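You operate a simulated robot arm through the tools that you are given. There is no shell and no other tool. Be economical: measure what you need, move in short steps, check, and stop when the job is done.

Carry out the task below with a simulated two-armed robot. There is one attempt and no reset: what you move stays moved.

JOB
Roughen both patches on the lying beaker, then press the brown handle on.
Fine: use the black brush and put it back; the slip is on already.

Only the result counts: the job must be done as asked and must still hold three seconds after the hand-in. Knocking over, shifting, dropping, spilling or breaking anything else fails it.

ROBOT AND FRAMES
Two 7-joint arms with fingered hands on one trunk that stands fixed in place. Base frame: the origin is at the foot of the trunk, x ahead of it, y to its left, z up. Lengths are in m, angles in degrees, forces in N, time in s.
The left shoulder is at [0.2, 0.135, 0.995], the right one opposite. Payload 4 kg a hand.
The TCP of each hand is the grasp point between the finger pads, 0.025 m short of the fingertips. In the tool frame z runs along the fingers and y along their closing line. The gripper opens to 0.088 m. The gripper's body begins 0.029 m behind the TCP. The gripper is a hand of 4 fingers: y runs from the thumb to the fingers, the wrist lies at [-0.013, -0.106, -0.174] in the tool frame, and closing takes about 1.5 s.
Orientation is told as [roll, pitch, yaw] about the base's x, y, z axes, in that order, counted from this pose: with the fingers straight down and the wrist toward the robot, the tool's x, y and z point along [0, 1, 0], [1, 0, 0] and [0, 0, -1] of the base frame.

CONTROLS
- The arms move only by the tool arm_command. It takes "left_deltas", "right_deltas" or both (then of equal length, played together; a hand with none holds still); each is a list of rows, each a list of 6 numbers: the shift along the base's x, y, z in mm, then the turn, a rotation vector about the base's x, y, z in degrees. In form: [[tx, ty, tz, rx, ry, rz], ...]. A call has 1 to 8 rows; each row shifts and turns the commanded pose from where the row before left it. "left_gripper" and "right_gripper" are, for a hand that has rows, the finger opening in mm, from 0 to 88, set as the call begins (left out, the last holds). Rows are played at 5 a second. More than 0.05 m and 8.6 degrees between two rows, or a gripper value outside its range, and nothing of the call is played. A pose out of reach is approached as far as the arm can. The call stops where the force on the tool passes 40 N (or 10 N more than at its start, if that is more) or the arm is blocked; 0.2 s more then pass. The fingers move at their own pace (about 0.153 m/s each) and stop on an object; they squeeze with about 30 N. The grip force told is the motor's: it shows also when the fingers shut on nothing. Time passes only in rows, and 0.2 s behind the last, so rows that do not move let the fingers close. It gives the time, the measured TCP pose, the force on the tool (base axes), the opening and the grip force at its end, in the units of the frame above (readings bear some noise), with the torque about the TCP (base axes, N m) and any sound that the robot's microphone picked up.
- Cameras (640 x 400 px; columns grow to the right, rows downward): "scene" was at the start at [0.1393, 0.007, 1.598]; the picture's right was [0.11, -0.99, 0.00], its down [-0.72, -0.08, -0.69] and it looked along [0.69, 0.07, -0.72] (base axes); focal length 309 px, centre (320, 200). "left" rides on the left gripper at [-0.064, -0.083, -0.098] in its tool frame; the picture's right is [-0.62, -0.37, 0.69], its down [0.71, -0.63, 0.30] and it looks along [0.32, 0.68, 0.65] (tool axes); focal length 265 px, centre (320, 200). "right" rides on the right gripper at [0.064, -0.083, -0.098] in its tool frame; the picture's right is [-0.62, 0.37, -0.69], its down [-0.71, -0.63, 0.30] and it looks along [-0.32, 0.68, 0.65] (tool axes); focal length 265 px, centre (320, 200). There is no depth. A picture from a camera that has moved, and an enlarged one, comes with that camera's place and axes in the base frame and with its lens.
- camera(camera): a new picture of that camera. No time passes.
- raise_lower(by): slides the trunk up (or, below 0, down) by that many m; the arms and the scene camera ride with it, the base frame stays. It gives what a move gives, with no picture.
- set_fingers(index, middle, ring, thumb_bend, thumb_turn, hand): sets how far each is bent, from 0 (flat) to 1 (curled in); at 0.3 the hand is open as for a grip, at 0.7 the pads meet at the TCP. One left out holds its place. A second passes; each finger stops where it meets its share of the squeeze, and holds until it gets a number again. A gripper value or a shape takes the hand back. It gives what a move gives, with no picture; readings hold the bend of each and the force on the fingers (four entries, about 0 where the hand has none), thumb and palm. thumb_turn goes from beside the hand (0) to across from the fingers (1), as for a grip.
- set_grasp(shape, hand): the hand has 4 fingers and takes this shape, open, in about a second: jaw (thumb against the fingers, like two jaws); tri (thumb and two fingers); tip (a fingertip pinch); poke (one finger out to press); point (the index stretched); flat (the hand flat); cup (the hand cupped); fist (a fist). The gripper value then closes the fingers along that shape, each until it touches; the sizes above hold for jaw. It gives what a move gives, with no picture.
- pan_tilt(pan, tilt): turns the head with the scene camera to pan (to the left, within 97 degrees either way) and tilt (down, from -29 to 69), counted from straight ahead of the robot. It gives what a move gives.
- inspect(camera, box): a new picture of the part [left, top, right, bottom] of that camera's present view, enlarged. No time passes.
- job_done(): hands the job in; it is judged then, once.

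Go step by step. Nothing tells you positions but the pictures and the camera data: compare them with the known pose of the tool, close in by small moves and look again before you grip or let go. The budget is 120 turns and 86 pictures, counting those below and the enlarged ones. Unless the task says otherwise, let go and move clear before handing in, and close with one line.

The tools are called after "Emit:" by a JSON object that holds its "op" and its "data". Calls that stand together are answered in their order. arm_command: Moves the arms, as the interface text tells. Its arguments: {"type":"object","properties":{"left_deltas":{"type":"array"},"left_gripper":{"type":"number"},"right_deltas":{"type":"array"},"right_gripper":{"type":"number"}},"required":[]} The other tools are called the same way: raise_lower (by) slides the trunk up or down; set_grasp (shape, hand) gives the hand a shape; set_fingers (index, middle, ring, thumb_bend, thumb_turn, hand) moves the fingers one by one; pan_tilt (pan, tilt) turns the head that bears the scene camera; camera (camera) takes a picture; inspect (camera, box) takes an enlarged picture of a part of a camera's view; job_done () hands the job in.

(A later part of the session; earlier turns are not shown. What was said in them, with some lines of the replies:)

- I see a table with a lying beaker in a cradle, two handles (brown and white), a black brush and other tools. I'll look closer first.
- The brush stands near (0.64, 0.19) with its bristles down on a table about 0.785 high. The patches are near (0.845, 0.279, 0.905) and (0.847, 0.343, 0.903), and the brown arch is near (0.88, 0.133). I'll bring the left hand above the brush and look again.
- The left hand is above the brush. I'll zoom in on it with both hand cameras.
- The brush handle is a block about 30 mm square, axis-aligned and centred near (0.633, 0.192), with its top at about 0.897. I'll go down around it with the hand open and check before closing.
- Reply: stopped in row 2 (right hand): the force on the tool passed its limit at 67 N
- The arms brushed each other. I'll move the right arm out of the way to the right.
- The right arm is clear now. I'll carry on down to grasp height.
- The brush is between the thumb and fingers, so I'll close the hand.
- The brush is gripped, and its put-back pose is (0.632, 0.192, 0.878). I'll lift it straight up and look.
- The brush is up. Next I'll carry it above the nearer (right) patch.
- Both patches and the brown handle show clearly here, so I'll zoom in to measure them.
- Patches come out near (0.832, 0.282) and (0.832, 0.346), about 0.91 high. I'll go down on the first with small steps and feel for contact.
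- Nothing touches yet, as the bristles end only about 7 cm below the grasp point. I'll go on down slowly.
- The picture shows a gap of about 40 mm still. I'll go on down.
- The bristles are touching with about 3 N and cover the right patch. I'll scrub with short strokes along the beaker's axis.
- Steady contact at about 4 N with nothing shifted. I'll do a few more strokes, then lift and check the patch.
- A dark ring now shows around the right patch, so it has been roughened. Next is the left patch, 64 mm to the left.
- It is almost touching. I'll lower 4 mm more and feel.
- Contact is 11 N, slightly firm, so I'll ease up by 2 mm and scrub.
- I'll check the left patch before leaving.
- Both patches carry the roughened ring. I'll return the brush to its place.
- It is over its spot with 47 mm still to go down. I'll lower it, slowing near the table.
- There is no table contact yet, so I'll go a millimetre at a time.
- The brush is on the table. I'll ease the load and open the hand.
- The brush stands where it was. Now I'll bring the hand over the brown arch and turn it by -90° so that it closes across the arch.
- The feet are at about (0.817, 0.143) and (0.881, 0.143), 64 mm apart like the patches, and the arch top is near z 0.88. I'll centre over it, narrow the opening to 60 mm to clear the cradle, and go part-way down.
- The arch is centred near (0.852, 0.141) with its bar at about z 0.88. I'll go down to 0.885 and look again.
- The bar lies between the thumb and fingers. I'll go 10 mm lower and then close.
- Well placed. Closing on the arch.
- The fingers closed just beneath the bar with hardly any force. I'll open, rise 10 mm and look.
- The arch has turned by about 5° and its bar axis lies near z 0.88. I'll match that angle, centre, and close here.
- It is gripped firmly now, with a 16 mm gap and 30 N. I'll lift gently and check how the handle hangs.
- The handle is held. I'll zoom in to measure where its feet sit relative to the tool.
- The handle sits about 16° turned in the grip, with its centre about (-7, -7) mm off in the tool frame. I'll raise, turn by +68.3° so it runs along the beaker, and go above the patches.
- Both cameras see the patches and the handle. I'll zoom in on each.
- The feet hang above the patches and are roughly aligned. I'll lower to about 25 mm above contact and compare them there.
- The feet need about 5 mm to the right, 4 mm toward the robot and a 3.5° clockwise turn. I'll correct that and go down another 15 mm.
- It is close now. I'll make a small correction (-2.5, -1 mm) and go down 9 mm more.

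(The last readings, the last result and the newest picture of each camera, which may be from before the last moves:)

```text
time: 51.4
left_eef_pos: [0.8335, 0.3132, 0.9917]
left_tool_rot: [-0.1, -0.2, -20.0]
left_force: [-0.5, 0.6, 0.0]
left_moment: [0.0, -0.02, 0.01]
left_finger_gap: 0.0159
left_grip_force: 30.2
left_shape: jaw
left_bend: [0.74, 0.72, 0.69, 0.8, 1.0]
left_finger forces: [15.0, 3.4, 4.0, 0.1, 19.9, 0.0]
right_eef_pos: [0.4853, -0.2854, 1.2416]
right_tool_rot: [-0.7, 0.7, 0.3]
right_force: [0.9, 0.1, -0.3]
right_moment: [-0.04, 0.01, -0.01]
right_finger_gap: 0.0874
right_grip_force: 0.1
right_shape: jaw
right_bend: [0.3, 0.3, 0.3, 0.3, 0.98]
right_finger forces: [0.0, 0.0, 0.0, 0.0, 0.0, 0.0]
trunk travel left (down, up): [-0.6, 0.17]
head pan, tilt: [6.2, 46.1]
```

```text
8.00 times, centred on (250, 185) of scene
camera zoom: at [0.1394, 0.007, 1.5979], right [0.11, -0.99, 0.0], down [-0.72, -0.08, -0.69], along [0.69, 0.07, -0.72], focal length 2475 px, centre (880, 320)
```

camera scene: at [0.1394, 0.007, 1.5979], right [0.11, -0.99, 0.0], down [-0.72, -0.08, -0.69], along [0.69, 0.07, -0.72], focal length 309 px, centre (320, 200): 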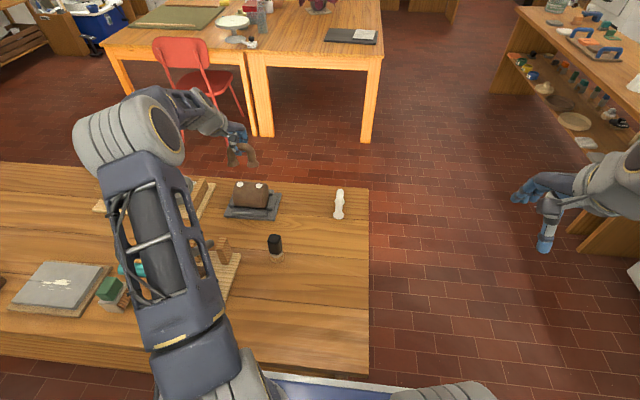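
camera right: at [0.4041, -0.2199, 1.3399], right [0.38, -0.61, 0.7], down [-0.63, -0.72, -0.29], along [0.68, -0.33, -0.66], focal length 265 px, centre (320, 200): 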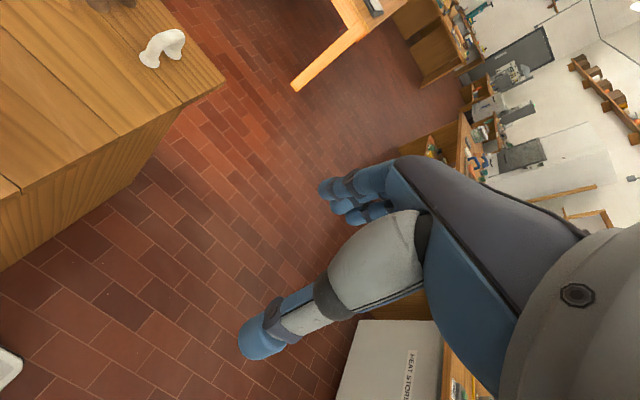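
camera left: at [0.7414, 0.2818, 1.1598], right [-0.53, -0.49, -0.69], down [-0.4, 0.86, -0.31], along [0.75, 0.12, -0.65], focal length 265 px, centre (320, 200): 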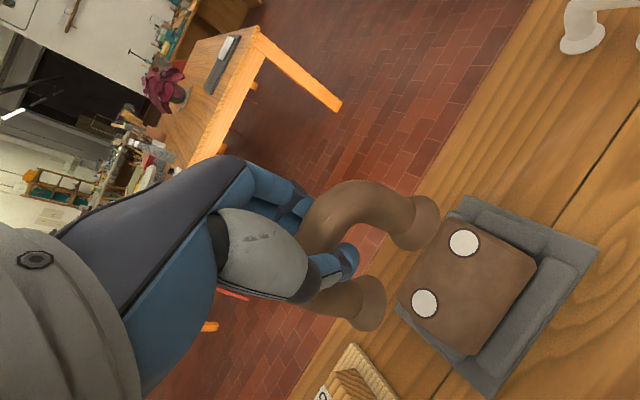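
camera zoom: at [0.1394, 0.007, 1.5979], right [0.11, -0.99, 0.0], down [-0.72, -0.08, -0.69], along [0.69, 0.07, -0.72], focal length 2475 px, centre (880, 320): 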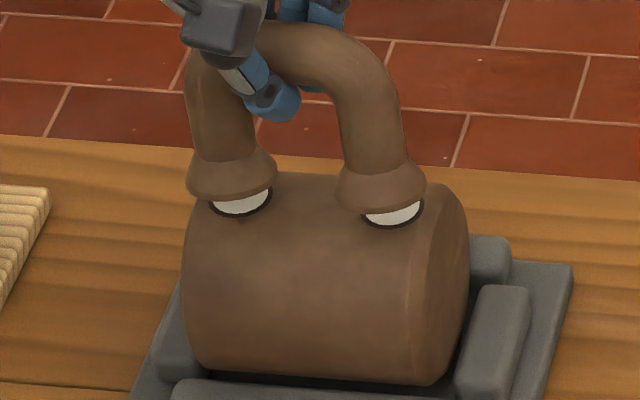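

Rotation matches now. I'll nudge (-2, -1.5 mm), go down 5 mm and check again.

Emit:
{"op": "arm_command", "data": {"left_deltas": [[-2, -1.5, 0, 0, 0, 0], [0, 0, -3, 0, 0, 0], [0, 0, -2, 0, 0, 0], [0, 0, 0, 0, 0, 0]]}}

Emit:
{"op": "inspect", "data": {"camera": "left", "box": [300, 170, 500, 330]}}

Emit:
{"op": "inspect", "data": {"camera": "scene", "box": [220, 160, 280, 210]}}

```text
time: 52.4
left_eef_pos: [0.8311, 0.3109, 0.9869]
left_tool_rot: [-0.1, -0.2, -20.0]
left_force: [0.2, -0.4, -0.9]
left_moment: [0.01, 0.02, -0.02]
left_finger_gap: 0.016
left_grip_force: 29.9
left_shape: jaw
left_bend: [0.74, 0.72, 0.69, 0.8, 1.0]
left_finger forces: [14.9, 3.3, 4.0, 0.0, 19.9, 0.0]
right_eef_pos: [0.4854, -0.2843, 1.2407]
right_tool_rot: [-0.8, 0.8, 0.2]
right_force: [0.1, 0.2, 0.1]
right_moment: [-0.01, 0.0, 0.0]
right_finger_gap: 0.0878
right_grip_force: 0.0
right_shape: jaw
right_bend: [0.3, 0.3, 0.3, 0.3, 0.98]
right_finger forces: [0.0, 0.0, 0.0, 0.0, 0.0, 0.0]
trunk travel left (down, up): [-0.6, 0.17]
head pan, tilt: [6.2, 46.1]
```

```text
2.50 times, centred on (400, 250) of left
camera zoom: at [0.7303, 0.2796, 1.0872], right [-0.56, -0.46, -0.69], down [-0.35, 0.89, -0.31], along [0.75, 0.07, -0.65], focal length 664 px, centre (120, 75)
```

zoom: 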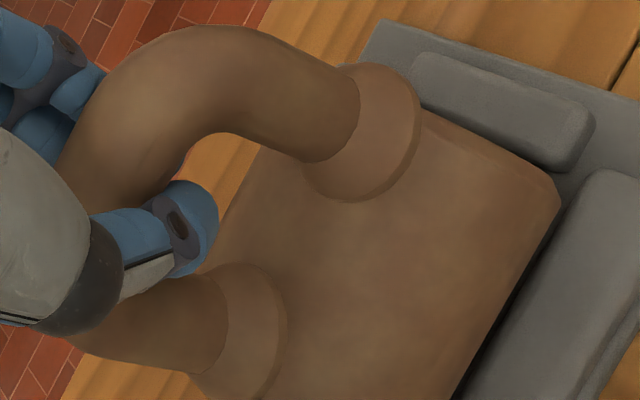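

```text
8.00 times, centred on (250, 185) of scene
camera zoom: at [0.1394, 0.007, 1.5979], right [0.11, -0.99, 0.0], down [-0.72, -0.08, -0.69], along [0.69, 0.07, -0.72], focal length 2475 px, centre (880, 320)
```

zoom: 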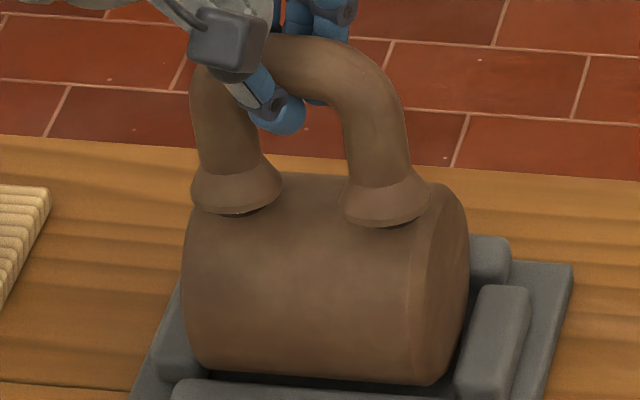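

Alignment is within a millimetre or two. I'll go down in small steps until it presses.

Emit:
{"op": "arm_command", "data": {"left_deltas": [[-0.5, -0.8, -1, 0, 0, 0], [0, 0, -1, 0, 0, 0], [0, 0, -1, 0, 0, 0], [0, 0, 0, 0, 0, 0]]}}

```text
time: 53.4
left_eef_pos: [0.8315, 0.3104, 0.984]
left_tool_rot: [-0.1, -0.3, -20.0]
left_force: [0.1, 0.0, -0.9]
left_moment: [0.0, -0.02, -0.01]
left_finger_gap: 0.0158
left_grip_force: 30.2
left_shape: jaw
left_bend: [0.74, 0.72, 0.69, 0.8, 1.0]
left_finger forces: [15.0, 3.5, 4.0, 0.1, 19.9, 0.1]
right_eef_pos: [0.4851, -0.2847, 1.241]
right_tool_rot: [-0.7, 0.7, 0.2]
right_force: [0.4, 0.2, 0.8]
right_moment: [0.02, 0.01, 0.01]
right_finger_gap: 0.0879
right_grip_force: 0.0
right_shape: jaw
right_bend: [0.3, 0.3, 0.3, 0.3, 0.98]
right_finger forces: [0.0, 0.1, 0.1, 0.1, 0.0, 0.0]
trunk travel left (down, up): [-0.6, 0.17]
head pan, tilt: [6.2, 46.1]
```

Emit:
{"op": "arm_command", "data": {"left_deltas": [[0, 0, -1, 0, 0, 0], [0, 0, -1, 0, 0, 0], [0, 0, 0, 0, 0, 0]]}}

Emit:
{"op": "inspect", "data": {"camera": "scene", "box": [220, 160, 280, 210]}}

```text
time: 54.1
left_eef_pos: [0.8316, 0.3096, 0.9818]
left_tool_rot: [-0.1, -0.3, -20.0]
left_force: [-0.5, 0.5, 0.0]
left_moment: [0.03, 0.0, -0.02]
left_finger_gap: 0.016
left_grip_force: 30.3
left_shape: jaw
left_bend: [0.74, 0.72, 0.69, 0.8, 1.0]
left_finger forces: [14.7, 3.5, 4.0, 0.1, 19.9, 0.1]
right_eef_pos: [0.4857, -0.2846, 1.2416]
right_tool_rot: [-0.8, 0.8, 0.2]
right_force: [-1.2, -0.3, 0.3]
right_moment: [-0.02, 0.02, 0.02]
right_finger_gap: 0.0876
right_grip_force: 0.2
right_shape: jaw
right_bend: [0.3, 0.3, 0.3, 0.3, 0.98]
right_finger forces: [0.0, 0.0, 0.0, 0.1, 0.0, 0.0]
trunk travel left (down, up): [-0.6, 0.17]
head pan, tilt: [6.2, 46.1]
```

```text
8.00 times, centred on (250, 185) of scene
camera zoom: at [0.1394, 0.007, 1.5979], right [0.11, -0.99, 0.0], down [-0.72, -0.08, -0.69], along [0.69, 0.07, -0.72], focal length 2475 px, centre (880, 320)
```

zoom: 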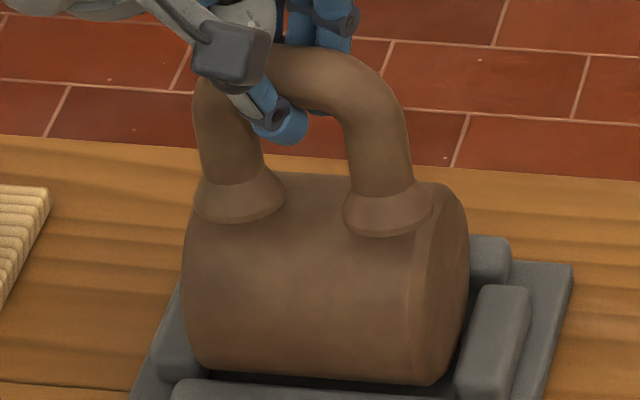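

Emit:
{"op": "arm_command", "data": {"left_deltas": [[0, -0.5, -1, 0, 0, 0], [0, 0, 0, 0, 0, 0]]}}

Emit:
{"op": "arm_command", "data": {"left_deltas": [[0, 0, -1, 0, 0, 0], [0, 0, 0, 0, 0, 0]]}}

```text
time: 54.8
left_eef_pos: [0.8297, 0.3088, 0.981]
left_tool_rot: [-0.2, -0.2, -20.0]
left_force: [0.2, 0.4, -0.3]
left_moment: [0.0, 0.0, 0.0]
left_finger_gap: 0.0158
left_grip_force: 30.2
left_shape: jaw
left_bend: [0.74, 0.72, 0.69, 0.8, 1.0]
left_finger forces: [14.8, 3.4, 4.0, 0.1, 19.9, 0.0]
right_eef_pos: [0.486, -0.2846, 1.2409]
right_tool_rot: [-0.8, 0.8, 0.2]
right_force: [-0.2, 0.1, 0.1]
right_moment: [0.01, 0.01, 0.01]
right_finger_gap: 0.0879
right_grip_force: 0.1
right_shape: jaw
right_bend: [0.3, 0.3, 0.3, 0.3, 0.98]
right_finger forces: [0.1, 0.0, 0.1, 0.0, 0.0, 0.0]
trunk travel left (down, up): [-0.6, 0.17]
head pan, tilt: [6.2, 46.1]
```

```text
time: 55.4
left_eef_pos: [0.8293, 0.3098, 0.9809]
left_tool_rot: [-0.1, -0.2, -20.1]
left_force: [-0.1, -0.6, -0.8]
left_moment: [0.02, 0.01, 0.0]
left_finger_gap: 0.0157
left_grip_force: 29.8
left_shape: jaw
left_bend: [0.74, 0.72, 0.69, 0.8, 1.0]
left_finger forces: [14.8, 3.4, 4.0, 0.0, 19.9, 0.0]
right_eef_pos: [0.4853, -0.2851, 1.2412]
right_tool_rot: [-0.8, 0.8, 0.1]
right_force: [-0.5, -0.2, 1.0]
right_moment: [-0.01, 0.01, 0.0]
right_finger_gap: 0.0876
right_grip_force: 0.2
right_shape: jaw
right_bend: [0.3, 0.3, 0.3, 0.3, 0.98]
right_finger forces: [0.1, 0.0, 0.0, 0.0, 0.0, 0.0]
trunk travel left (down, up): [-0.6, 0.17]
head pan, tilt: [6.2, 46.1]
```

Emit:
{"op": "arm_command", "data": {"left_deltas": [[0, 0, -1, 0, 0, 0], [0, 0, -1, 0, 0, 0], [0, 0, 0, 0, 0, 0]]}}

Emit:
{"op": "inspect", "data": {"camera": "scene", "box": [220, 160, 280, 210]}}

```text
time: 56.1
left_eef_pos: [0.8297, 0.3091, 0.9774]
left_tool_rot: [-0.2, -0.1, -20.0]
left_force: [0.7, -1.4, 1.7]
left_moment: [0.04, 0.0, -0.03]
left_finger_gap: 0.0159
left_grip_force: 29.9
left_shape: jaw
left_bend: [0.74, 0.72, 0.71, 0.8, 1.0]
left_finger forces: [15.0, 3.1, 4.2, 0.0, 19.7, 0.1]
right_eef_pos: [0.4845, -0.2852, 1.2416]
right_tool_rot: [-0.8, 0.9, 0.1]
right_force: [0.2, 0.1, 0.6]
right_moment: [-0.01, 0.01, 0.03]
right_finger_gap: 0.0878
right_grip_force: 0.0
right_shape: jaw
right_bend: [0.3, 0.3, 0.3, 0.3, 0.98]
right_finger forces: [0.1, 0.0, 0.0, 0.0, 0.0, 0.0]
trunk travel left (down, up): [-0.6, 0.17]
head pan, tilt: [6.2, 46.1]
```

```text
8.00 times, centred on (250, 185) of scene
camera zoom: at [0.1393, 0.007, 1.598], right [0.11, -0.99, 0.0], down [-0.72, -0.08, -0.69], along [0.69, 0.07, -0.72], focal length 2475 px, centre (880, 320)
```

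zoom: 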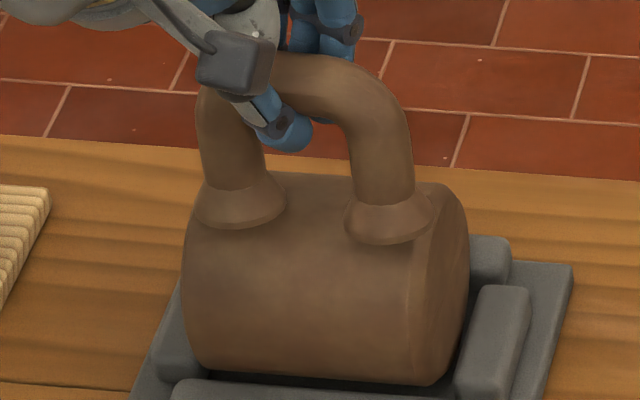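

Light contact has begun. The feet look 2–3 mm too near, so I'll lift slightly, shift forward 2 mm and press down.

Emit:
{"op": "arm_command", "data": {"left_deltas": [[0, 0, 3, 0, 0, 0], [2, -0.5, 0, 0, 0, 0], [0, 0, -2, 0, 0, 0], [0, 0, -1, 0, 0, 0], [0, 0, -1, 0, 0, 0], [0, 0, 0, 0, 0, 0]]}}

Emit:
{"op": "inspect", "data": {"camera": "scene", "box": [220, 160, 280, 210]}}

Emit:
{"op": "inspect", "data": {"camera": "left", "box": [300, 170, 500, 330]}}

```text
time: 57.5
left_eef_pos: [0.833, 0.3095, 0.9786]
left_tool_rot: [-0.1, -0.2, -20.0]
left_force: [0.1, -0.4, 2.5]
left_moment: [0.05, -0.08, -0.02]
left_finger_gap: 0.0157
left_grip_force: 30.4
left_shape: jaw
left_bend: [0.74, 0.72, 0.71, 0.8, 1.0]
left_finger forces: [14.9, 2.8, 4.0, 0.1, 19.5, 0.0]
right_eef_pos: [0.4848, -0.2852, 1.2407]
right_tool_rot: [-0.8, 0.9, 0.2]
right_force: [-0.3, -0.1, -0.5]
right_moment: [0.02, 0.02, 0.01]
right_finger_gap: 0.0877
right_grip_force: 0.0
right_shape: jaw
right_bend: [0.3, 0.3, 0.3, 0.3, 0.98]
right_finger forces: [0.0, 0.0, 0.0, 0.0, 0.0, 0.1]
trunk travel left (down, up): [-0.6, 0.17]
head pan, tilt: [6.2, 46.1]
```

```text
8.00 times, centred on (250, 185) of scene
camera zoom: at [0.1393, 0.0069, 1.598], right [0.11, -0.99, 0.0], down [-0.72, -0.08, -0.69], along [0.69, 0.07, -0.72], focal length 2475 px, centre (880, 320)
```

zoom: 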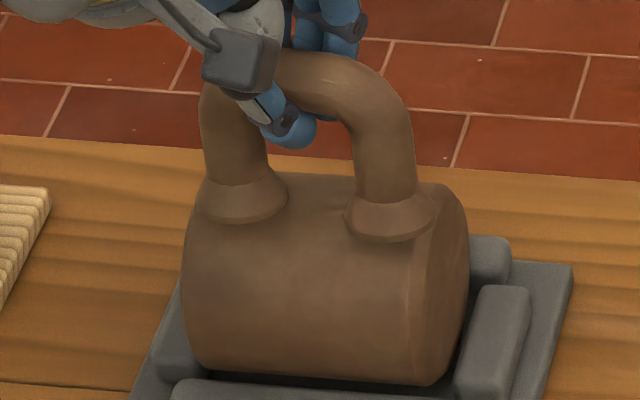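

```text
2.50 times, centred on (400, 250) of left
camera zoom: at [0.732, 0.2777, 1.0777], right [-0.56, -0.46, -0.69], down [-0.35, 0.89, -0.31], along [0.76, 0.07, -0.65], focal length 664 px, centre (120, 75)
```

zoom: 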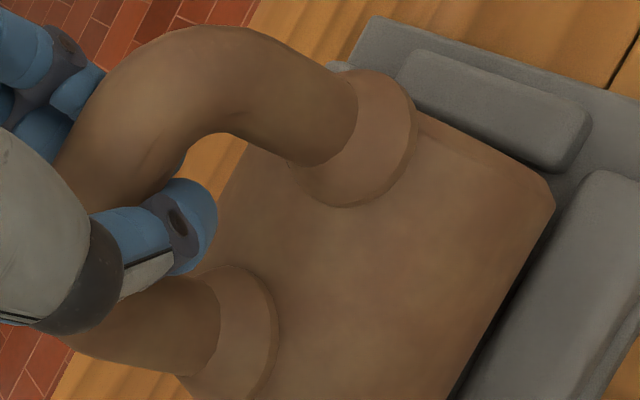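

It is seated over both patches. Now I'll press firmly.

Emit:
{"op": "arm_command", "data": {"left_deltas": [[0, 0, -1.5, 0, 0, 0], [0, 0, -1.5, 0, 0, 0], [0, 0, 0, 0, 0, 0]]}}

```text
time: 58.4
left_eef_pos: [0.8332, 0.3086, 0.9752]
left_tool_rot: [-0.1, -0.2, -20.0]
left_force: [0.8, 0.3, 8.4]
left_moment: [0.04, -0.03, -0.01]
left_finger_gap: 0.016
left_grip_force: 30.3
left_shape: jaw
left_bend: [0.75, 0.73, 0.71, 0.81, 1.0]
left_finger forces: [14.3, 1.8, 4.0, 0.0, 18.1, 0.0]
right_eef_pos: [0.4849, -0.2852, 1.2408]
right_tool_rot: [-0.8, 0.8, 0.3]
right_force: [0.6, -0.4, -0.3]
right_moment: [-0.01, 0.01, 0.01]
right_finger_gap: 0.0878
right_grip_force: 0.1
right_shape: jaw
right_bend: [0.3, 0.3, 0.3, 0.3, 0.98]
right_finger forces: [0.0, 0.0, 0.0, 0.0, 0.0, 0.0]
trunk travel left (down, up): [-0.6, 0.17]
head pan, tilt: [6.2, 46.1]
```

Emit:
{"op": "arm_command", "data": {"left_deltas": [[0, 0, -1.5, 0, 0, 0], [0, 0, -1.5, 0, 0, 0], [0, 0, 0, 0, 0, 0], [0, 0, 0, 0, 0, 0]]}}

Emit:
{"op": "inspect", "data": {"camera": "scene", "box": [220, 160, 280, 210]}}

```text
time: 59.4
left_eef_pos: [0.8321, 0.3103, 0.9705]
left_tool_rot: [-0.1, -0.1, -20.0]
left_force: [-1.3, 0.5, 7.6]
left_moment: [-0.01, -0.08, 0.02]
left_finger_gap: 0.0146
left_grip_force: 29.9
left_shape: jaw
left_bend: [0.75, 0.73, 0.72, 0.83, 1.0]
left_finger forces: [10.8, 0.1, 3.9, 0.0, 16.7, 0.0]
right_eef_pos: [0.485, -0.2839, 1.242]
right_tool_rot: [-0.8, 0.8, 0.2]
right_force: [0.7, 0.3, 0.2]
right_moment: [0.02, 0.01, 0.0]
right_finger_gap: 0.0879
right_grip_force: 0.0
right_shape: jaw
right_bend: [0.3, 0.3, 0.3, 0.3, 0.98]
right_finger forces: [0.0, 0.0, 0.1, 0.0, 0.0, 0.1]
trunk travel left (down, up): [-0.6, 0.17]
head pan, tilt: [6.2, 46.1]
```

```text
8.00 times, centred on (250, 185) of scene
camera zoom: at [0.1391, 0.007, 1.598], right [0.11, -0.99, 0.0], down [-0.72, -0.08, -0.69], along [0.69, 0.07, -0.72], focal length 2475 px, centre (880, 320)
```

zoom: 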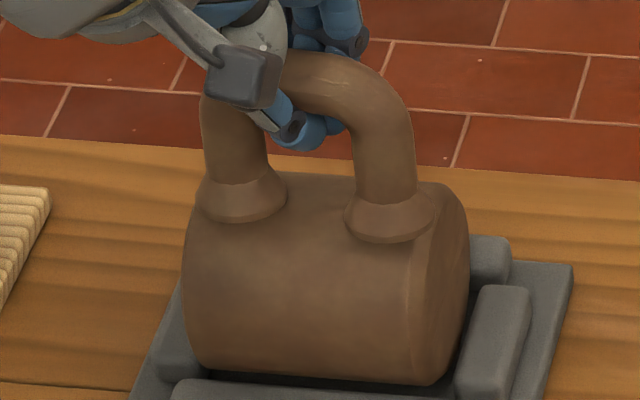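

The fingers slide at about 8 N. I'll open them slightly so they only cage the bar, then press on its top with the palm.

Emit:
{"op": "arm_command", "data": {"left_deltas": [[0, 0, 0, 0, 0, 0], [0, 0, 0, 0, 0, 0], [0, 0, 0, 0, 0, 0]], "left_gripper": 34}}

Emit:
{"op": "inspect", "data": {"camera": "scene", "box": [220, 160, 280, 210]}}

Emit:
{"op": "inspect", "data": {"camera": "left", "box": [240, 140, 500, 340]}}

```text
time: 60.1
left_eef_pos: [0.8331, 0.3082, 0.9712]
left_tool_rot: [-0.1, -0.2, -19.9]
left_force: [-0.2, -0.3, -0.7]
left_moment: [0.0, 0.04, 0.0]
left_finger_gap: 0.034
left_grip_force: 0.1
left_shape: jaw
left_bend: [0.74, 0.5, 0.47, 0.73, 1.0]
left_finger forces: [0.0, 0.0, 0.1, 0.0, 0.0, 0.0]
right_eef_pos: [0.4859, -0.2844, 1.2412]
right_tool_rot: [-0.7, 0.8, 0.2]
right_force: [0.0, 0.2, -0.1]
right_moment: [0.01, 0.06, 0.0]
right_finger_gap: 0.0879
right_grip_force: 0.1
right_shape: jaw
right_bend: [0.3, 0.3, 0.3, 0.3, 0.98]
right_finger forces: [0.0, 0.1, 0.0, 0.1, 0.1, 0.0]
trunk travel left (down, up): [-0.6, 0.17]
head pan, tilt: [6.2, 46.1]
```

```text
8.00 times, centred on (250, 185) of scene
camera zoom: at [0.1394, 0.007, 1.5979], right [0.11, -0.99, 0.0], down [-0.72, -0.08, -0.69], along [0.69, 0.07, -0.72], focal length 2475 px, centre (880, 320)
```

zoom: 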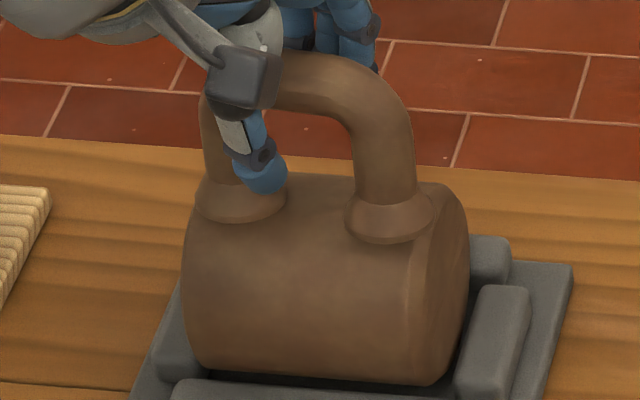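

```text
2.00 times, centred on (370, 240) of left
camera zoom: at [0.7317, 0.2777, 1.0709], right [-0.56, -0.46, -0.69], down [-0.35, 0.89, -0.31], along [0.75, 0.07, -0.65], focal length 531 px, centre (220, 120)
```

zoom: 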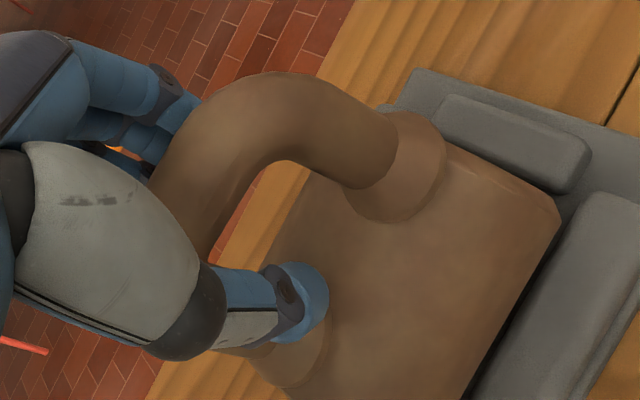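

The handle stands by itself on both patches. I'll open fully, rise clear and look, then press from above with a fist for a firm bond.

Emit:
{"op": "arm_command", "data": {"left_deltas": [[0, 0, 0, 0, 0, 0], [0, 0, 0, 0, 0, 0], [0, 0, 0, 0, 0, 0], [0, 0, 10, 0, 0, 0], [0, 0, 20, 0, 0, 0], [0, 0, 35, 0, 0, 0], [0, 0, 35, 0, 0, 0], [0, 0, 0, 0, 0, 0]], "left_gripper": 80}}

Emit:
{"op": "inspect", "data": {"camera": "scene", "box": [220, 150, 280, 210]}}

Emit:
{"op": "camera", "data": {"camera": "left"}}

```text
time: 62.0
left_eef_pos: [0.8319, 0.3083, 1.0719]
left_tool_rot: [-0.1, -0.1, -20.0]
left_force: [0.2, 0.9, -0.5]
left_moment: [0.0, 0.0, 0.03]
left_finger_gap: 0.0801
left_grip_force: 0.1
left_shape: jaw
left_bend: [0.3, 0.32, 0.3, 0.32, 0.98]
left_finger forces: [0.0, 0.0, 0.1, 0.0, 0.0, 0.0]
right_eef_pos: [0.4862, -0.2838, 1.2417]
right_tool_rot: [-0.8, 0.9, 0.1]
right_force: [-0.9, -1.1, -0.1]
right_moment: [0.02, 0.01, -0.01]
right_finger_gap: 0.0878
right_grip_force: 0.0
right_shape: jaw
right_bend: [0.3, 0.3, 0.3, 0.3, 0.98]
right_finger forces: [0.0, 0.0, 0.0, 0.0, 0.0, 0.0]
trunk travel left (down, up): [-0.6, 0.17]
head pan, tilt: [6.2, 46.1]
```

```text
6.67 times, centred on (250, 180) of scene
camera zoom: at [0.1394, 0.007, 1.5979], right [0.11, -0.99, 0.0], down [-0.72, -0.08, -0.69], along [0.69, 0.07, -0.72], focal length 2063 px, centre (787, 333)
```

zoom: 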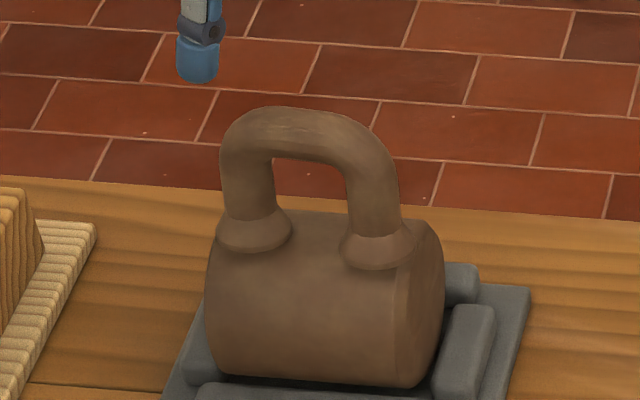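

```text
15 pictures are left
camera left: at [0.7316, 0.2781, 1.1711], right [-0.56, -0.46, -0.69], down [-0.35, 0.89, -0.31], along [0.75, 0.07, -0.65], focal length 265 px, centre (320, 200)
```

left: 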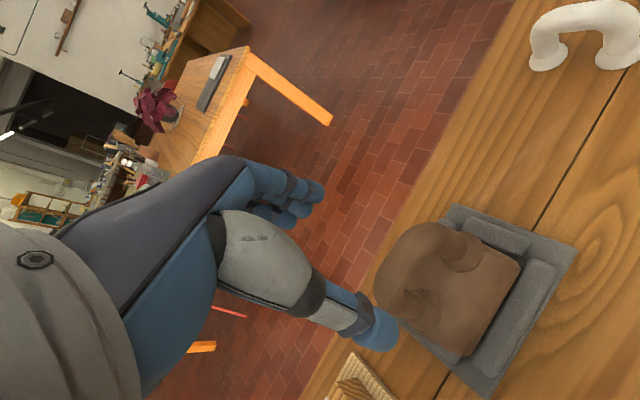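

The handle stands upright and aligned on the beaker. I'll close the fingers, square up the hand above the bar and check before pressing with the fingertips.

Emit:
{"op": "arm_command", "data": {"left_deltas": [[0, 2, 0, 0, 0, 6.7], [0, 2, 0, 0, 0, 6.7], [1, 0, 0, 0, 0, 6.6], [0, 0, 0, 0, 0, 0], [0, 0, 0, 0, 0, 0], [0, 0, 0, 0, 0, 0], [0, 0, 0, 0, 0, 0], [0, 0, 0, 0, 0, 0]], "left_gripper": 0}}

Emit:
{"op": "arm_command", "data": {"left_deltas": [[0, 0, -15, 0, 0, 0], [0, 0, -10, 0, 0, 0], [0, 0, -5, 0, 0, 0], [0, 0, 0, 0, 0, 0]]}}

Emit:
{"op": "inspect", "data": {"camera": "left", "box": [240, 140, 500, 340]}}

Emit:
{"op": "inspect", "data": {"camera": "scene", "box": [210, 130, 290, 210]}}

```text
time: 63.8
left_eef_pos: [0.8344, 0.3133, 1.0702]
left_tool_rot: [-0.1, -0.3, 0.0]
left_force: [0.6, 0.0, 0.5]
left_moment: [-0.03, -0.02, -0.01]
left_finger_gap: 0.0002
left_grip_force: 30.0
left_shape: jaw
left_bend: [0.7, 0.7, 0.7, 0.4, 1.0]
left_finger forces: [0.1, 0.0, 0.0, 0.1, 0.0, 0.0]
right_eef_pos: [0.4868, -0.285, 1.2402]
right_tool_rot: [-0.8, 0.8, 0.1]
right_force: [-0.5, 0.1, 0.5]
right_moment: [-0.01, 0.0, 0.01]
right_finger_gap: 0.0877
right_grip_force: 0.1
right_shape: jaw
right_bend: [0.3, 0.3, 0.3, 0.3, 0.98]
right_finger forces: [0.0, 0.1, 0.1, 0.0, 0.0, 0.0]
trunk travel left (down, up): [-0.6, 0.17]
head pan, tilt: [6.2, 46.1]
```

```text
time: 64.8
left_eef_pos: [0.8322, 0.3134, 1.0403]
left_tool_rot: [-0.1, -0.2, 0.0]
left_force: [0.8, 0.5, 0.1]
left_moment: [-0.01, -0.01, 0.0]
left_finger_gap: 0.0
left_grip_force: 30.2
left_shape: jaw
left_bend: [0.7, 0.7, 0.7, 0.4, 1.0]
left_finger forces: [0.0, 0.0, 0.0, 0.0, 0.0, 0.0]
right_eef_pos: [0.4861, -0.284, 1.2406]
right_tool_rot: [-0.8, 0.8, 0.2]
right_force: [0.5, -0.6, -0.5]
right_moment: [0.01, -0.05, 0.02]
right_finger_gap: 0.0879
right_grip_force: 0.1
right_shape: jaw
right_bend: [0.3, 0.3, 0.3, 0.3, 0.98]
right_finger forces: [0.0, 0.1, 0.1, 0.1, 0.0, 0.1]
trunk travel left (down, up): [-0.6, 0.17]
head pan, tilt: [6.2, 46.1]
```

```text
2.00 times, centred on (370, 240) of left
camera zoom: at [0.7494, 0.2498, 1.1409], right [-0.37, -0.62, -0.69], down [-0.63, 0.71, -0.31], along [0.69, 0.32, -0.65], focal length 531 px, centre (220, 120)
```

zoom: 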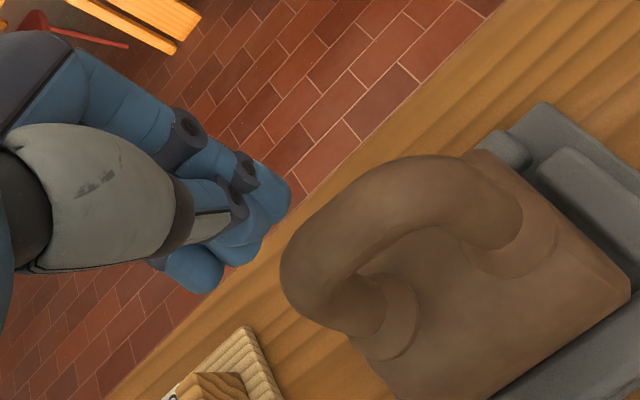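

```text
5.00 times, centred on (250, 170) of scene
camera zoom: at [0.1393, 0.007, 1.5979], right [0.11, -0.99, 0.0], down [-0.72, -0.08, -0.69], along [0.69, 0.07, -0.72], focal length 1547 px, centre (670, 350)
```

zoom: 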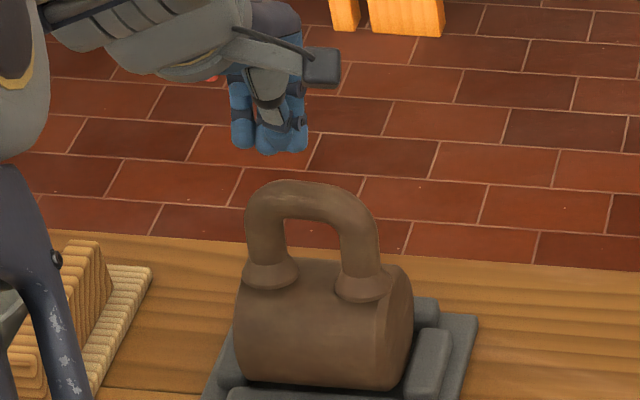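

The fingertip bundle sits about 16 mm too far left of the bar's middle. I'll shift and go down toward the bar.

Emit:
{"op": "arm_command", "data": {"left_deltas": [[-2, -16, 0, 0, 0, 0], [0, 0, -8, 0, 0, 0], [0, 0, -7, 0, 0, 0], [0, 0, 0, 0, 0, 0]]}}

Emit:
{"op": "inspect", "data": {"camera": "left", "box": [240, 140, 500, 340]}}

Emit:
{"op": "inspect", "data": {"camera": "scene", "box": [220, 140, 280, 200]}}

```text
time: 65.8
left_eef_pos: [0.8325, 0.2967, 1.0265]
left_tool_rot: [-0.1, -0.2, 0.0]
left_force: [-0.1, 0.5, 0.7]
left_moment: [-0.02, 0.0, 0.02]
left_finger_gap: 0.0
left_grip_force: 29.9
left_shape: jaw
left_bend: [0.7, 0.7, 0.7, 0.4, 1.0]
left_finger forces: [0.0, 0.0, 0.0, 0.0, 0.0, 0.0]
right_eef_pos: [0.4846, -0.2846, 1.2411]
right_tool_rot: [-0.8, 0.8, 0.1]
right_force: [-0.1, 0.1, -0.2]
right_moment: [0.02, 0.01, 0.01]
right_finger_gap: 0.088
right_grip_force: 0.1
right_shape: jaw
right_bend: [0.3, 0.3, 0.3, 0.3, 0.98]
right_finger forces: [0.1, 0.1, 0.0, 0.1, 0.1, 0.0]
trunk travel left (down, up): [-0.6, 0.17]
head pan, tilt: [6.2, 46.1]
```

```text
2.00 times, centred on (370, 240) of left
camera zoom: at [0.7477, 0.2334, 1.127], right [-0.37, -0.62, -0.69], down [-0.63, 0.71, -0.31], along [0.69, 0.32, -0.65], focal length 531 px, centre (220, 120)
```

zoom: 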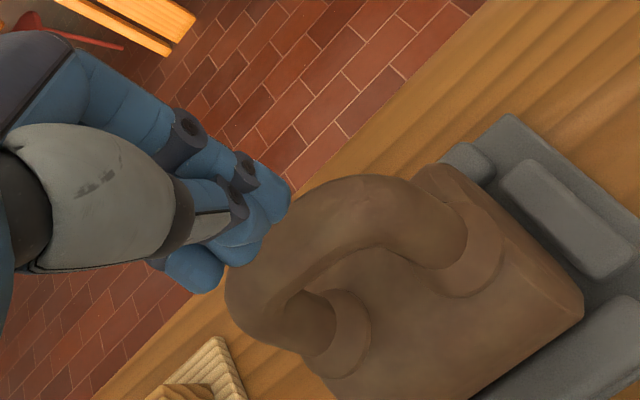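

```text
6.67 times, centred on (250, 170) of scene
camera zoom: at [0.1393, 0.007, 1.598], right [0.11, -0.99, 0.0], down [-0.72, -0.08, -0.69], along [0.69, 0.07, -0.72], focal length 2063 px, centre (787, 400)
```

zoom: 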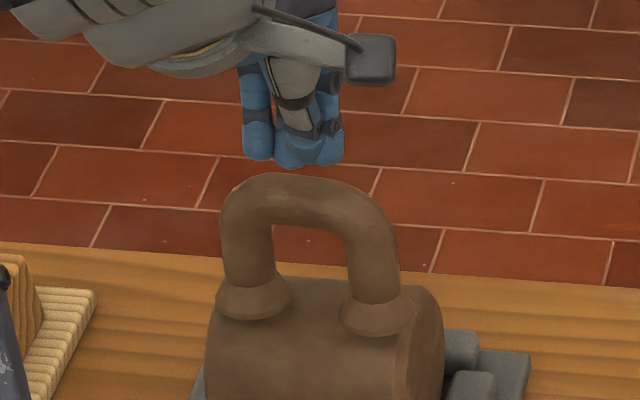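

It is aligned over the bar's middle. I'll go down with force checks.

Emit:
{"op": "arm_command", "data": {"left_deltas": [[0, -3, -4, 0, 0, 0], [0, 0, -3, 0, 0, 0], [0, 0, -2, 0, 0, 0], [0, 0, 0, 0, 0, 0]]}}

Emit:
{"op": "arm_command", "data": {"left_deltas": [[0, 0, -2, 0, 0, 0], [0, 0, 0, 0, 0, 0]]}}

```text
time: 66.8
left_eef_pos: [0.8301, 0.2947, 1.0166]
left_tool_rot: [-0.1, -0.2, 0.1]
left_force: [0.4, -0.2, 0.2]
left_moment: [-0.01, -0.03, 0.01]
left_finger_gap: 0.0001
left_grip_force: 29.4
left_shape: jaw
left_bend: [0.7, 0.7, 0.7, 0.4, 1.0]
left_finger forces: [0.1, 0.0, 0.0, 0.1, 0.1, 0.1]
right_eef_pos: [0.4846, -0.2845, 1.2413]
right_tool_rot: [-0.9, 0.8, 0.1]
right_force: [0.3, -0.5, 0.0]
right_moment: [0.04, -0.02, 0.01]
right_finger_gap: 0.0878
right_grip_force: 0.2
right_shape: jaw
right_bend: [0.3, 0.3, 0.3, 0.3, 0.98]
right_finger forces: [0.0, 0.0, 0.0, 0.1, 0.0, 0.0]
trunk travel left (down, up): [-0.6, 0.17]
head pan, tilt: [6.2, 46.1]
```

```text
time: 67.3
left_eef_pos: [0.8322, 0.294, 1.0156]
left_tool_rot: [-0.2, -0.2, 0.1]
left_force: [0.8, 0.2, 0.3]
left_moment: [0.02, 0.0, 0.02]
left_finger_gap: 0.0
left_grip_force: 30.1
left_shape: jaw
left_bend: [0.7, 0.7, 0.7, 0.4, 1.0]
left_finger forces: [0.0, 0.0, 0.0, 0.0, 0.0, 0.1]
right_eef_pos: [0.4854, -0.2854, 1.2416]
right_tool_rot: [-0.8, 0.8, 0.2]
right_force: [1.3, 0.1, 0.2]
right_moment: [0.03, 0.02, -0.01]
right_finger_gap: 0.0877
right_grip_force: 0.0
right_shape: jaw
right_bend: [0.3, 0.3, 0.3, 0.3, 0.98]
right_finger forces: [0.1, 0.0, 0.1, 0.0, 0.1, 0.0]
trunk travel left (down, up): [-0.6, 0.17]
head pan, tilt: [6.2, 46.1]
```

Emit:
{"op": "arm_command", "data": {"left_deltas": [[0, 0, -2, 0, 0, 0], [0, 0, 0, 0, 0, 0]]}}

Emit:
{"op": "inspect", "data": {"camera": "scene", "box": [220, 140, 280, 200]}}

```text
time: 68.0
left_eef_pos: [0.8321, 0.2953, 1.0139]
left_tool_rot: [-0.1, -0.2, 0.0]
left_force: [0.8, 0.2, 0.7]
left_moment: [-0.01, 0.0, -0.02]
left_finger_gap: 0.0
left_grip_force: 30.1
left_shape: jaw
left_bend: [0.7, 0.7, 0.7, 0.4, 1.0]
left_finger forces: [0.0, 0.0, 0.0, 0.1, 0.1, 0.0]
right_eef_pos: [0.4854, -0.2839, 1.2422]
right_tool_rot: [-0.7, 0.8, 0.2]
right_force: [0.4, 0.0, -0.3]
right_moment: [0.01, 0.0, 0.01]
right_finger_gap: 0.0879
right_grip_force: 0.0
right_shape: jaw
right_bend: [0.3, 0.3, 0.3, 0.3, 0.98]
right_finger forces: [0.1, 0.1, 0.0, 0.0, 0.1, 0.0]
trunk travel left (down, up): [-0.6, 0.17]
head pan, tilt: [6.2, 46.1]
```

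```text
6.67 times, centred on (250, 170) of scene
camera zoom: at [0.1393, 0.007, 1.598], right [0.11, -0.99, 0.0], down [-0.72, -0.08, -0.69], along [0.69, 0.07, -0.72], focal length 2063 px, centre (787, 400)
```

zoom: 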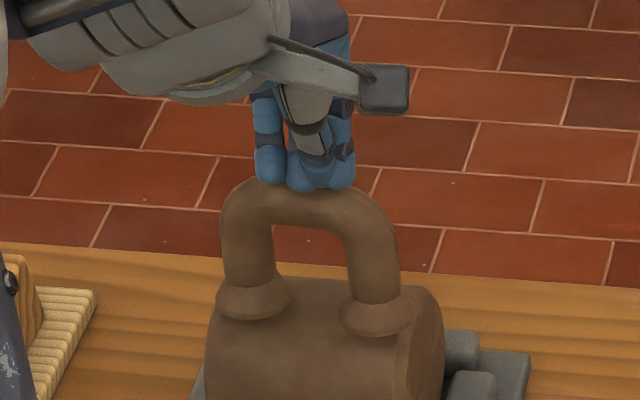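

The tips are almost on the bar. I'll press on in small steps.

Emit:
{"op": "arm_command", "data": {"left_deltas": [[0, 0, -1.5, 0, 0, 0], [0, 0, 0, 0, 0, 0]]}}

Emit:
{"op": "arm_command", "data": {"left_deltas": [[0, 0, -1.5, 0, 0, 0], [0, 0, 0, 0, 0, 0]]}}

```text
time: 68.5
left_eef_pos: [0.8319, 0.294, 1.013]
left_tool_rot: [-0.1, -0.3, 0.0]
left_force: [-0.9, -0.1, 9.1]
left_moment: [-0.07, -0.04, 0.01]
left_finger_gap: 0.0001
left_grip_force: 30.1
left_shape: jaw
left_bend: [0.7, 0.7, 0.7, 0.4, 1.0]
left_finger forces: [0.0, 0.0, 0.1, 0.0, 0.0, 0.0]
right_eef_pos: [0.4858, -0.2848, 1.2425]
right_tool_rot: [-0.8, 0.7, 0.2]
right_force: [-0.7, -0.2, 0.2]
right_moment: [-0.03, -0.02, -0.01]
right_finger_gap: 0.0876
right_grip_force: 0.0
right_shape: jaw
right_bend: [0.3, 0.3, 0.3, 0.3, 0.98]
right_finger forces: [0.0, 0.0, 0.1, 0.0, 0.1, 0.1]
trunk travel left (down, up): [-0.6, 0.17]
head pan, tilt: [6.2, 46.1]
```

```text
time: 69.2
left_eef_pos: [0.8318, 0.2927, 1.014]
left_tool_rot: [-0.1, -0.5, 0.0]
left_force: [0.7, -0.5, 22.3]
left_moment: [-0.16, -0.05, 0.03]
left_finger_gap: 0.0
left_grip_force: 29.6
left_shape: jaw
left_bend: [0.7, 0.7, 0.7, 0.4, 1.0]
left_finger forces: [35.4, 0.1, 0.1, 0.1, 0.1, 0.0]
right_eef_pos: [0.4853, -0.2846, 1.2412]
right_tool_rot: [-0.9, 0.8, 0.2]
right_force: [0.0, -0.3, -0.6]
right_moment: [-0.01, 0.01, -0.01]
right_finger_gap: 0.0875
right_grip_force: 0.0
right_shape: jaw
right_bend: [0.3, 0.3, 0.3, 0.3, 0.98]
right_finger forces: [0.1, 0.0, 0.0, 0.0, 0.0, 0.0]
trunk travel left (down, up): [-0.6, 0.17]
head pan, tilt: [6.2, 46.1]
```

It is pressing straight down with 22 N and holding. I'll keep that for a second and a half, then lift off and look.

Emit:
{"op": "arm_command", "data": {"left_deltas": [[0, 0, 0, 0, 0, 0], [0, 0, 0, 0, 0, 0], [0, 0, 0, 0, 0, 0], [0, 0, 0, 0, 0, 0], [0, 0, 0, 0, 0, 0], [0, 0, 0, 0, 0, 0], [0, 0, 0, 0, 0, 0], [0, 0, 0, 0, 0, 0]]}}

Emit:
{"op": "arm_command", "data": {"left_deltas": [[0, 0, 5, 0, 0, 0], [0, 0, 20, 0, 0, 0], [0, 0, 40, 0, 0, 0], [0, 0, 40, 0, 0, 0], [-10, 0, 40, 0, 0, 0], [-30, 0, 30, 0, 0, 0], [-40, 0, 20, 0, 0, 0], [-40, 0, 20, 0, 0, 0]]}}

Emit:
{"op": "camera", "data": {"camera": "scene"}}

Emit:
{"op": "camera", "data": {"camera": "left"}}

```text
time: 71.0
left_eef_pos: [0.8327, 0.2938, 1.0132]
left_tool_rot: [0.0, -0.5, 0.0]
left_force: [3.2, -1.6, 29.9]
left_moment: [-0.24, -0.16, 0.04]
left_finger_gap: 0.0
left_grip_force: 29.8
left_shape: jaw
left_bend: [0.7, 0.7, 0.7, 0.4, 1.0]
left_finger forces: [42.3, 0.0, 0.0, 0.1, 0.1, 0.0]
right_eef_pos: [0.4857, -0.2854, 1.242]
right_tool_rot: [-0.8, 0.8, 0.1]
right_force: [0.6, -0.2, -0.6]
right_moment: [-0.01, 0.01, 0.01]
right_finger_gap: 0.0877
right_grip_force: 0.1
right_shape: jaw
right_bend: [0.3, 0.3, 0.3, 0.3, 0.98]
right_finger forces: [0.0, 0.0, 0.0, 0.0, 0.0, 0.0]
trunk travel left (down, up): [-0.6, 0.17]
head pan, tilt: [6.2, 46.1]
```

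```text
time: 72.8
left_eef_pos: [0.711, 0.2939, 1.2247]
left_tool_rot: [-0.1, -0.2, 0.0]
left_force: [-0.1, -0.9, 0.0]
left_moment: [0.02, 0.03, 0.02]
left_finger_gap: 0.0
left_grip_force: 30.3
left_shape: jaw
left_bend: [0.7, 0.7, 0.7, 0.41, 1.0]
left_finger forces: [0.0, 0.0, 0.0, 0.0, 0.1, 0.0]
right_eef_pos: [0.4858, -0.2845, 1.2402]
right_tool_rot: [-0.8, 0.9, 0.2]
right_force: [0.4, -0.8, 0.3]
right_moment: [-0.02, 0.05, 0.0]
right_finger_gap: 0.0876
right_grip_force: 0.0
right_shape: jaw
right_bend: [0.3, 0.3, 0.3, 0.3, 0.98]
right_finger forces: [0.0, 0.0, 0.1, 0.1, 0.0, 0.0]
trunk travel left (down, up): [-0.6, 0.17]
head pan, tilt: [6.2, 46.1]
```

```text
9 pictures are left
camera scene: at [0.1398, 0.0071, 1.5979], right [0.11, -0.99, 0.0], down [-0.72, -0.08, -0.69], along [0.69, 0.07, -0.72], focal length 309 px, centre (320, 200)
```

scene: 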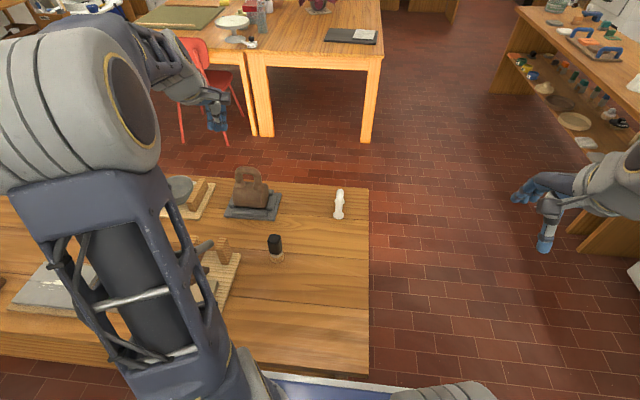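

```text
8 pictures are left
camera left: at [0.6275, 0.2306, 1.3247], right [-0.37, -0.62, -0.69], down [-0.63, 0.71, -0.31], along [0.69, 0.32, -0.65], focal length 265 px, centre (320, 200)
```

left: 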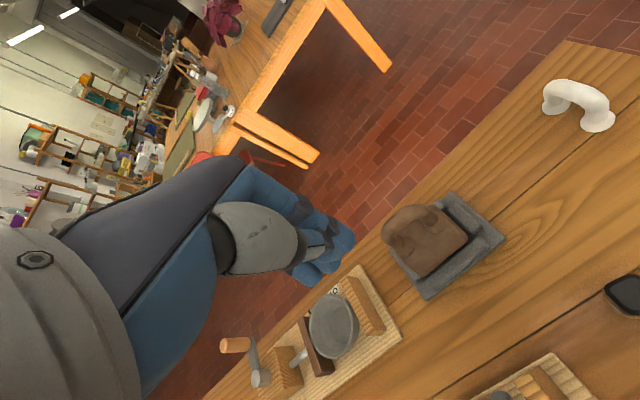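

Emit:
{"op": "inspect", "data": {"camera": "scene", "box": [205, 150, 300, 270]}}

```text
3.33 times, centred on (252, 210) of scene
camera zoom: at [0.1398, 0.0071, 1.5979], right [0.11, -0.99, 0.0], down [-0.72, -0.08, -0.69], along [0.69, 0.07, -0.72], focal length 1031 px, centre (545, 167)
```

zoom: 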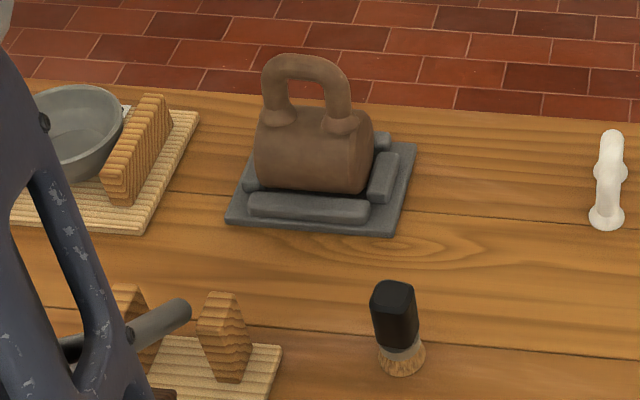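

The handle stands firmly on both patches, the brush is back in its place, and the arms are clear. I'm handing in.

Emit:
{"op": "job_done", "data": {}}

```text
The job is handed in.
```

Both patches on the beaker are roughened, the brown handle is pressed on over them (about 22–30 N from above), and the black brush is standing back in its place.
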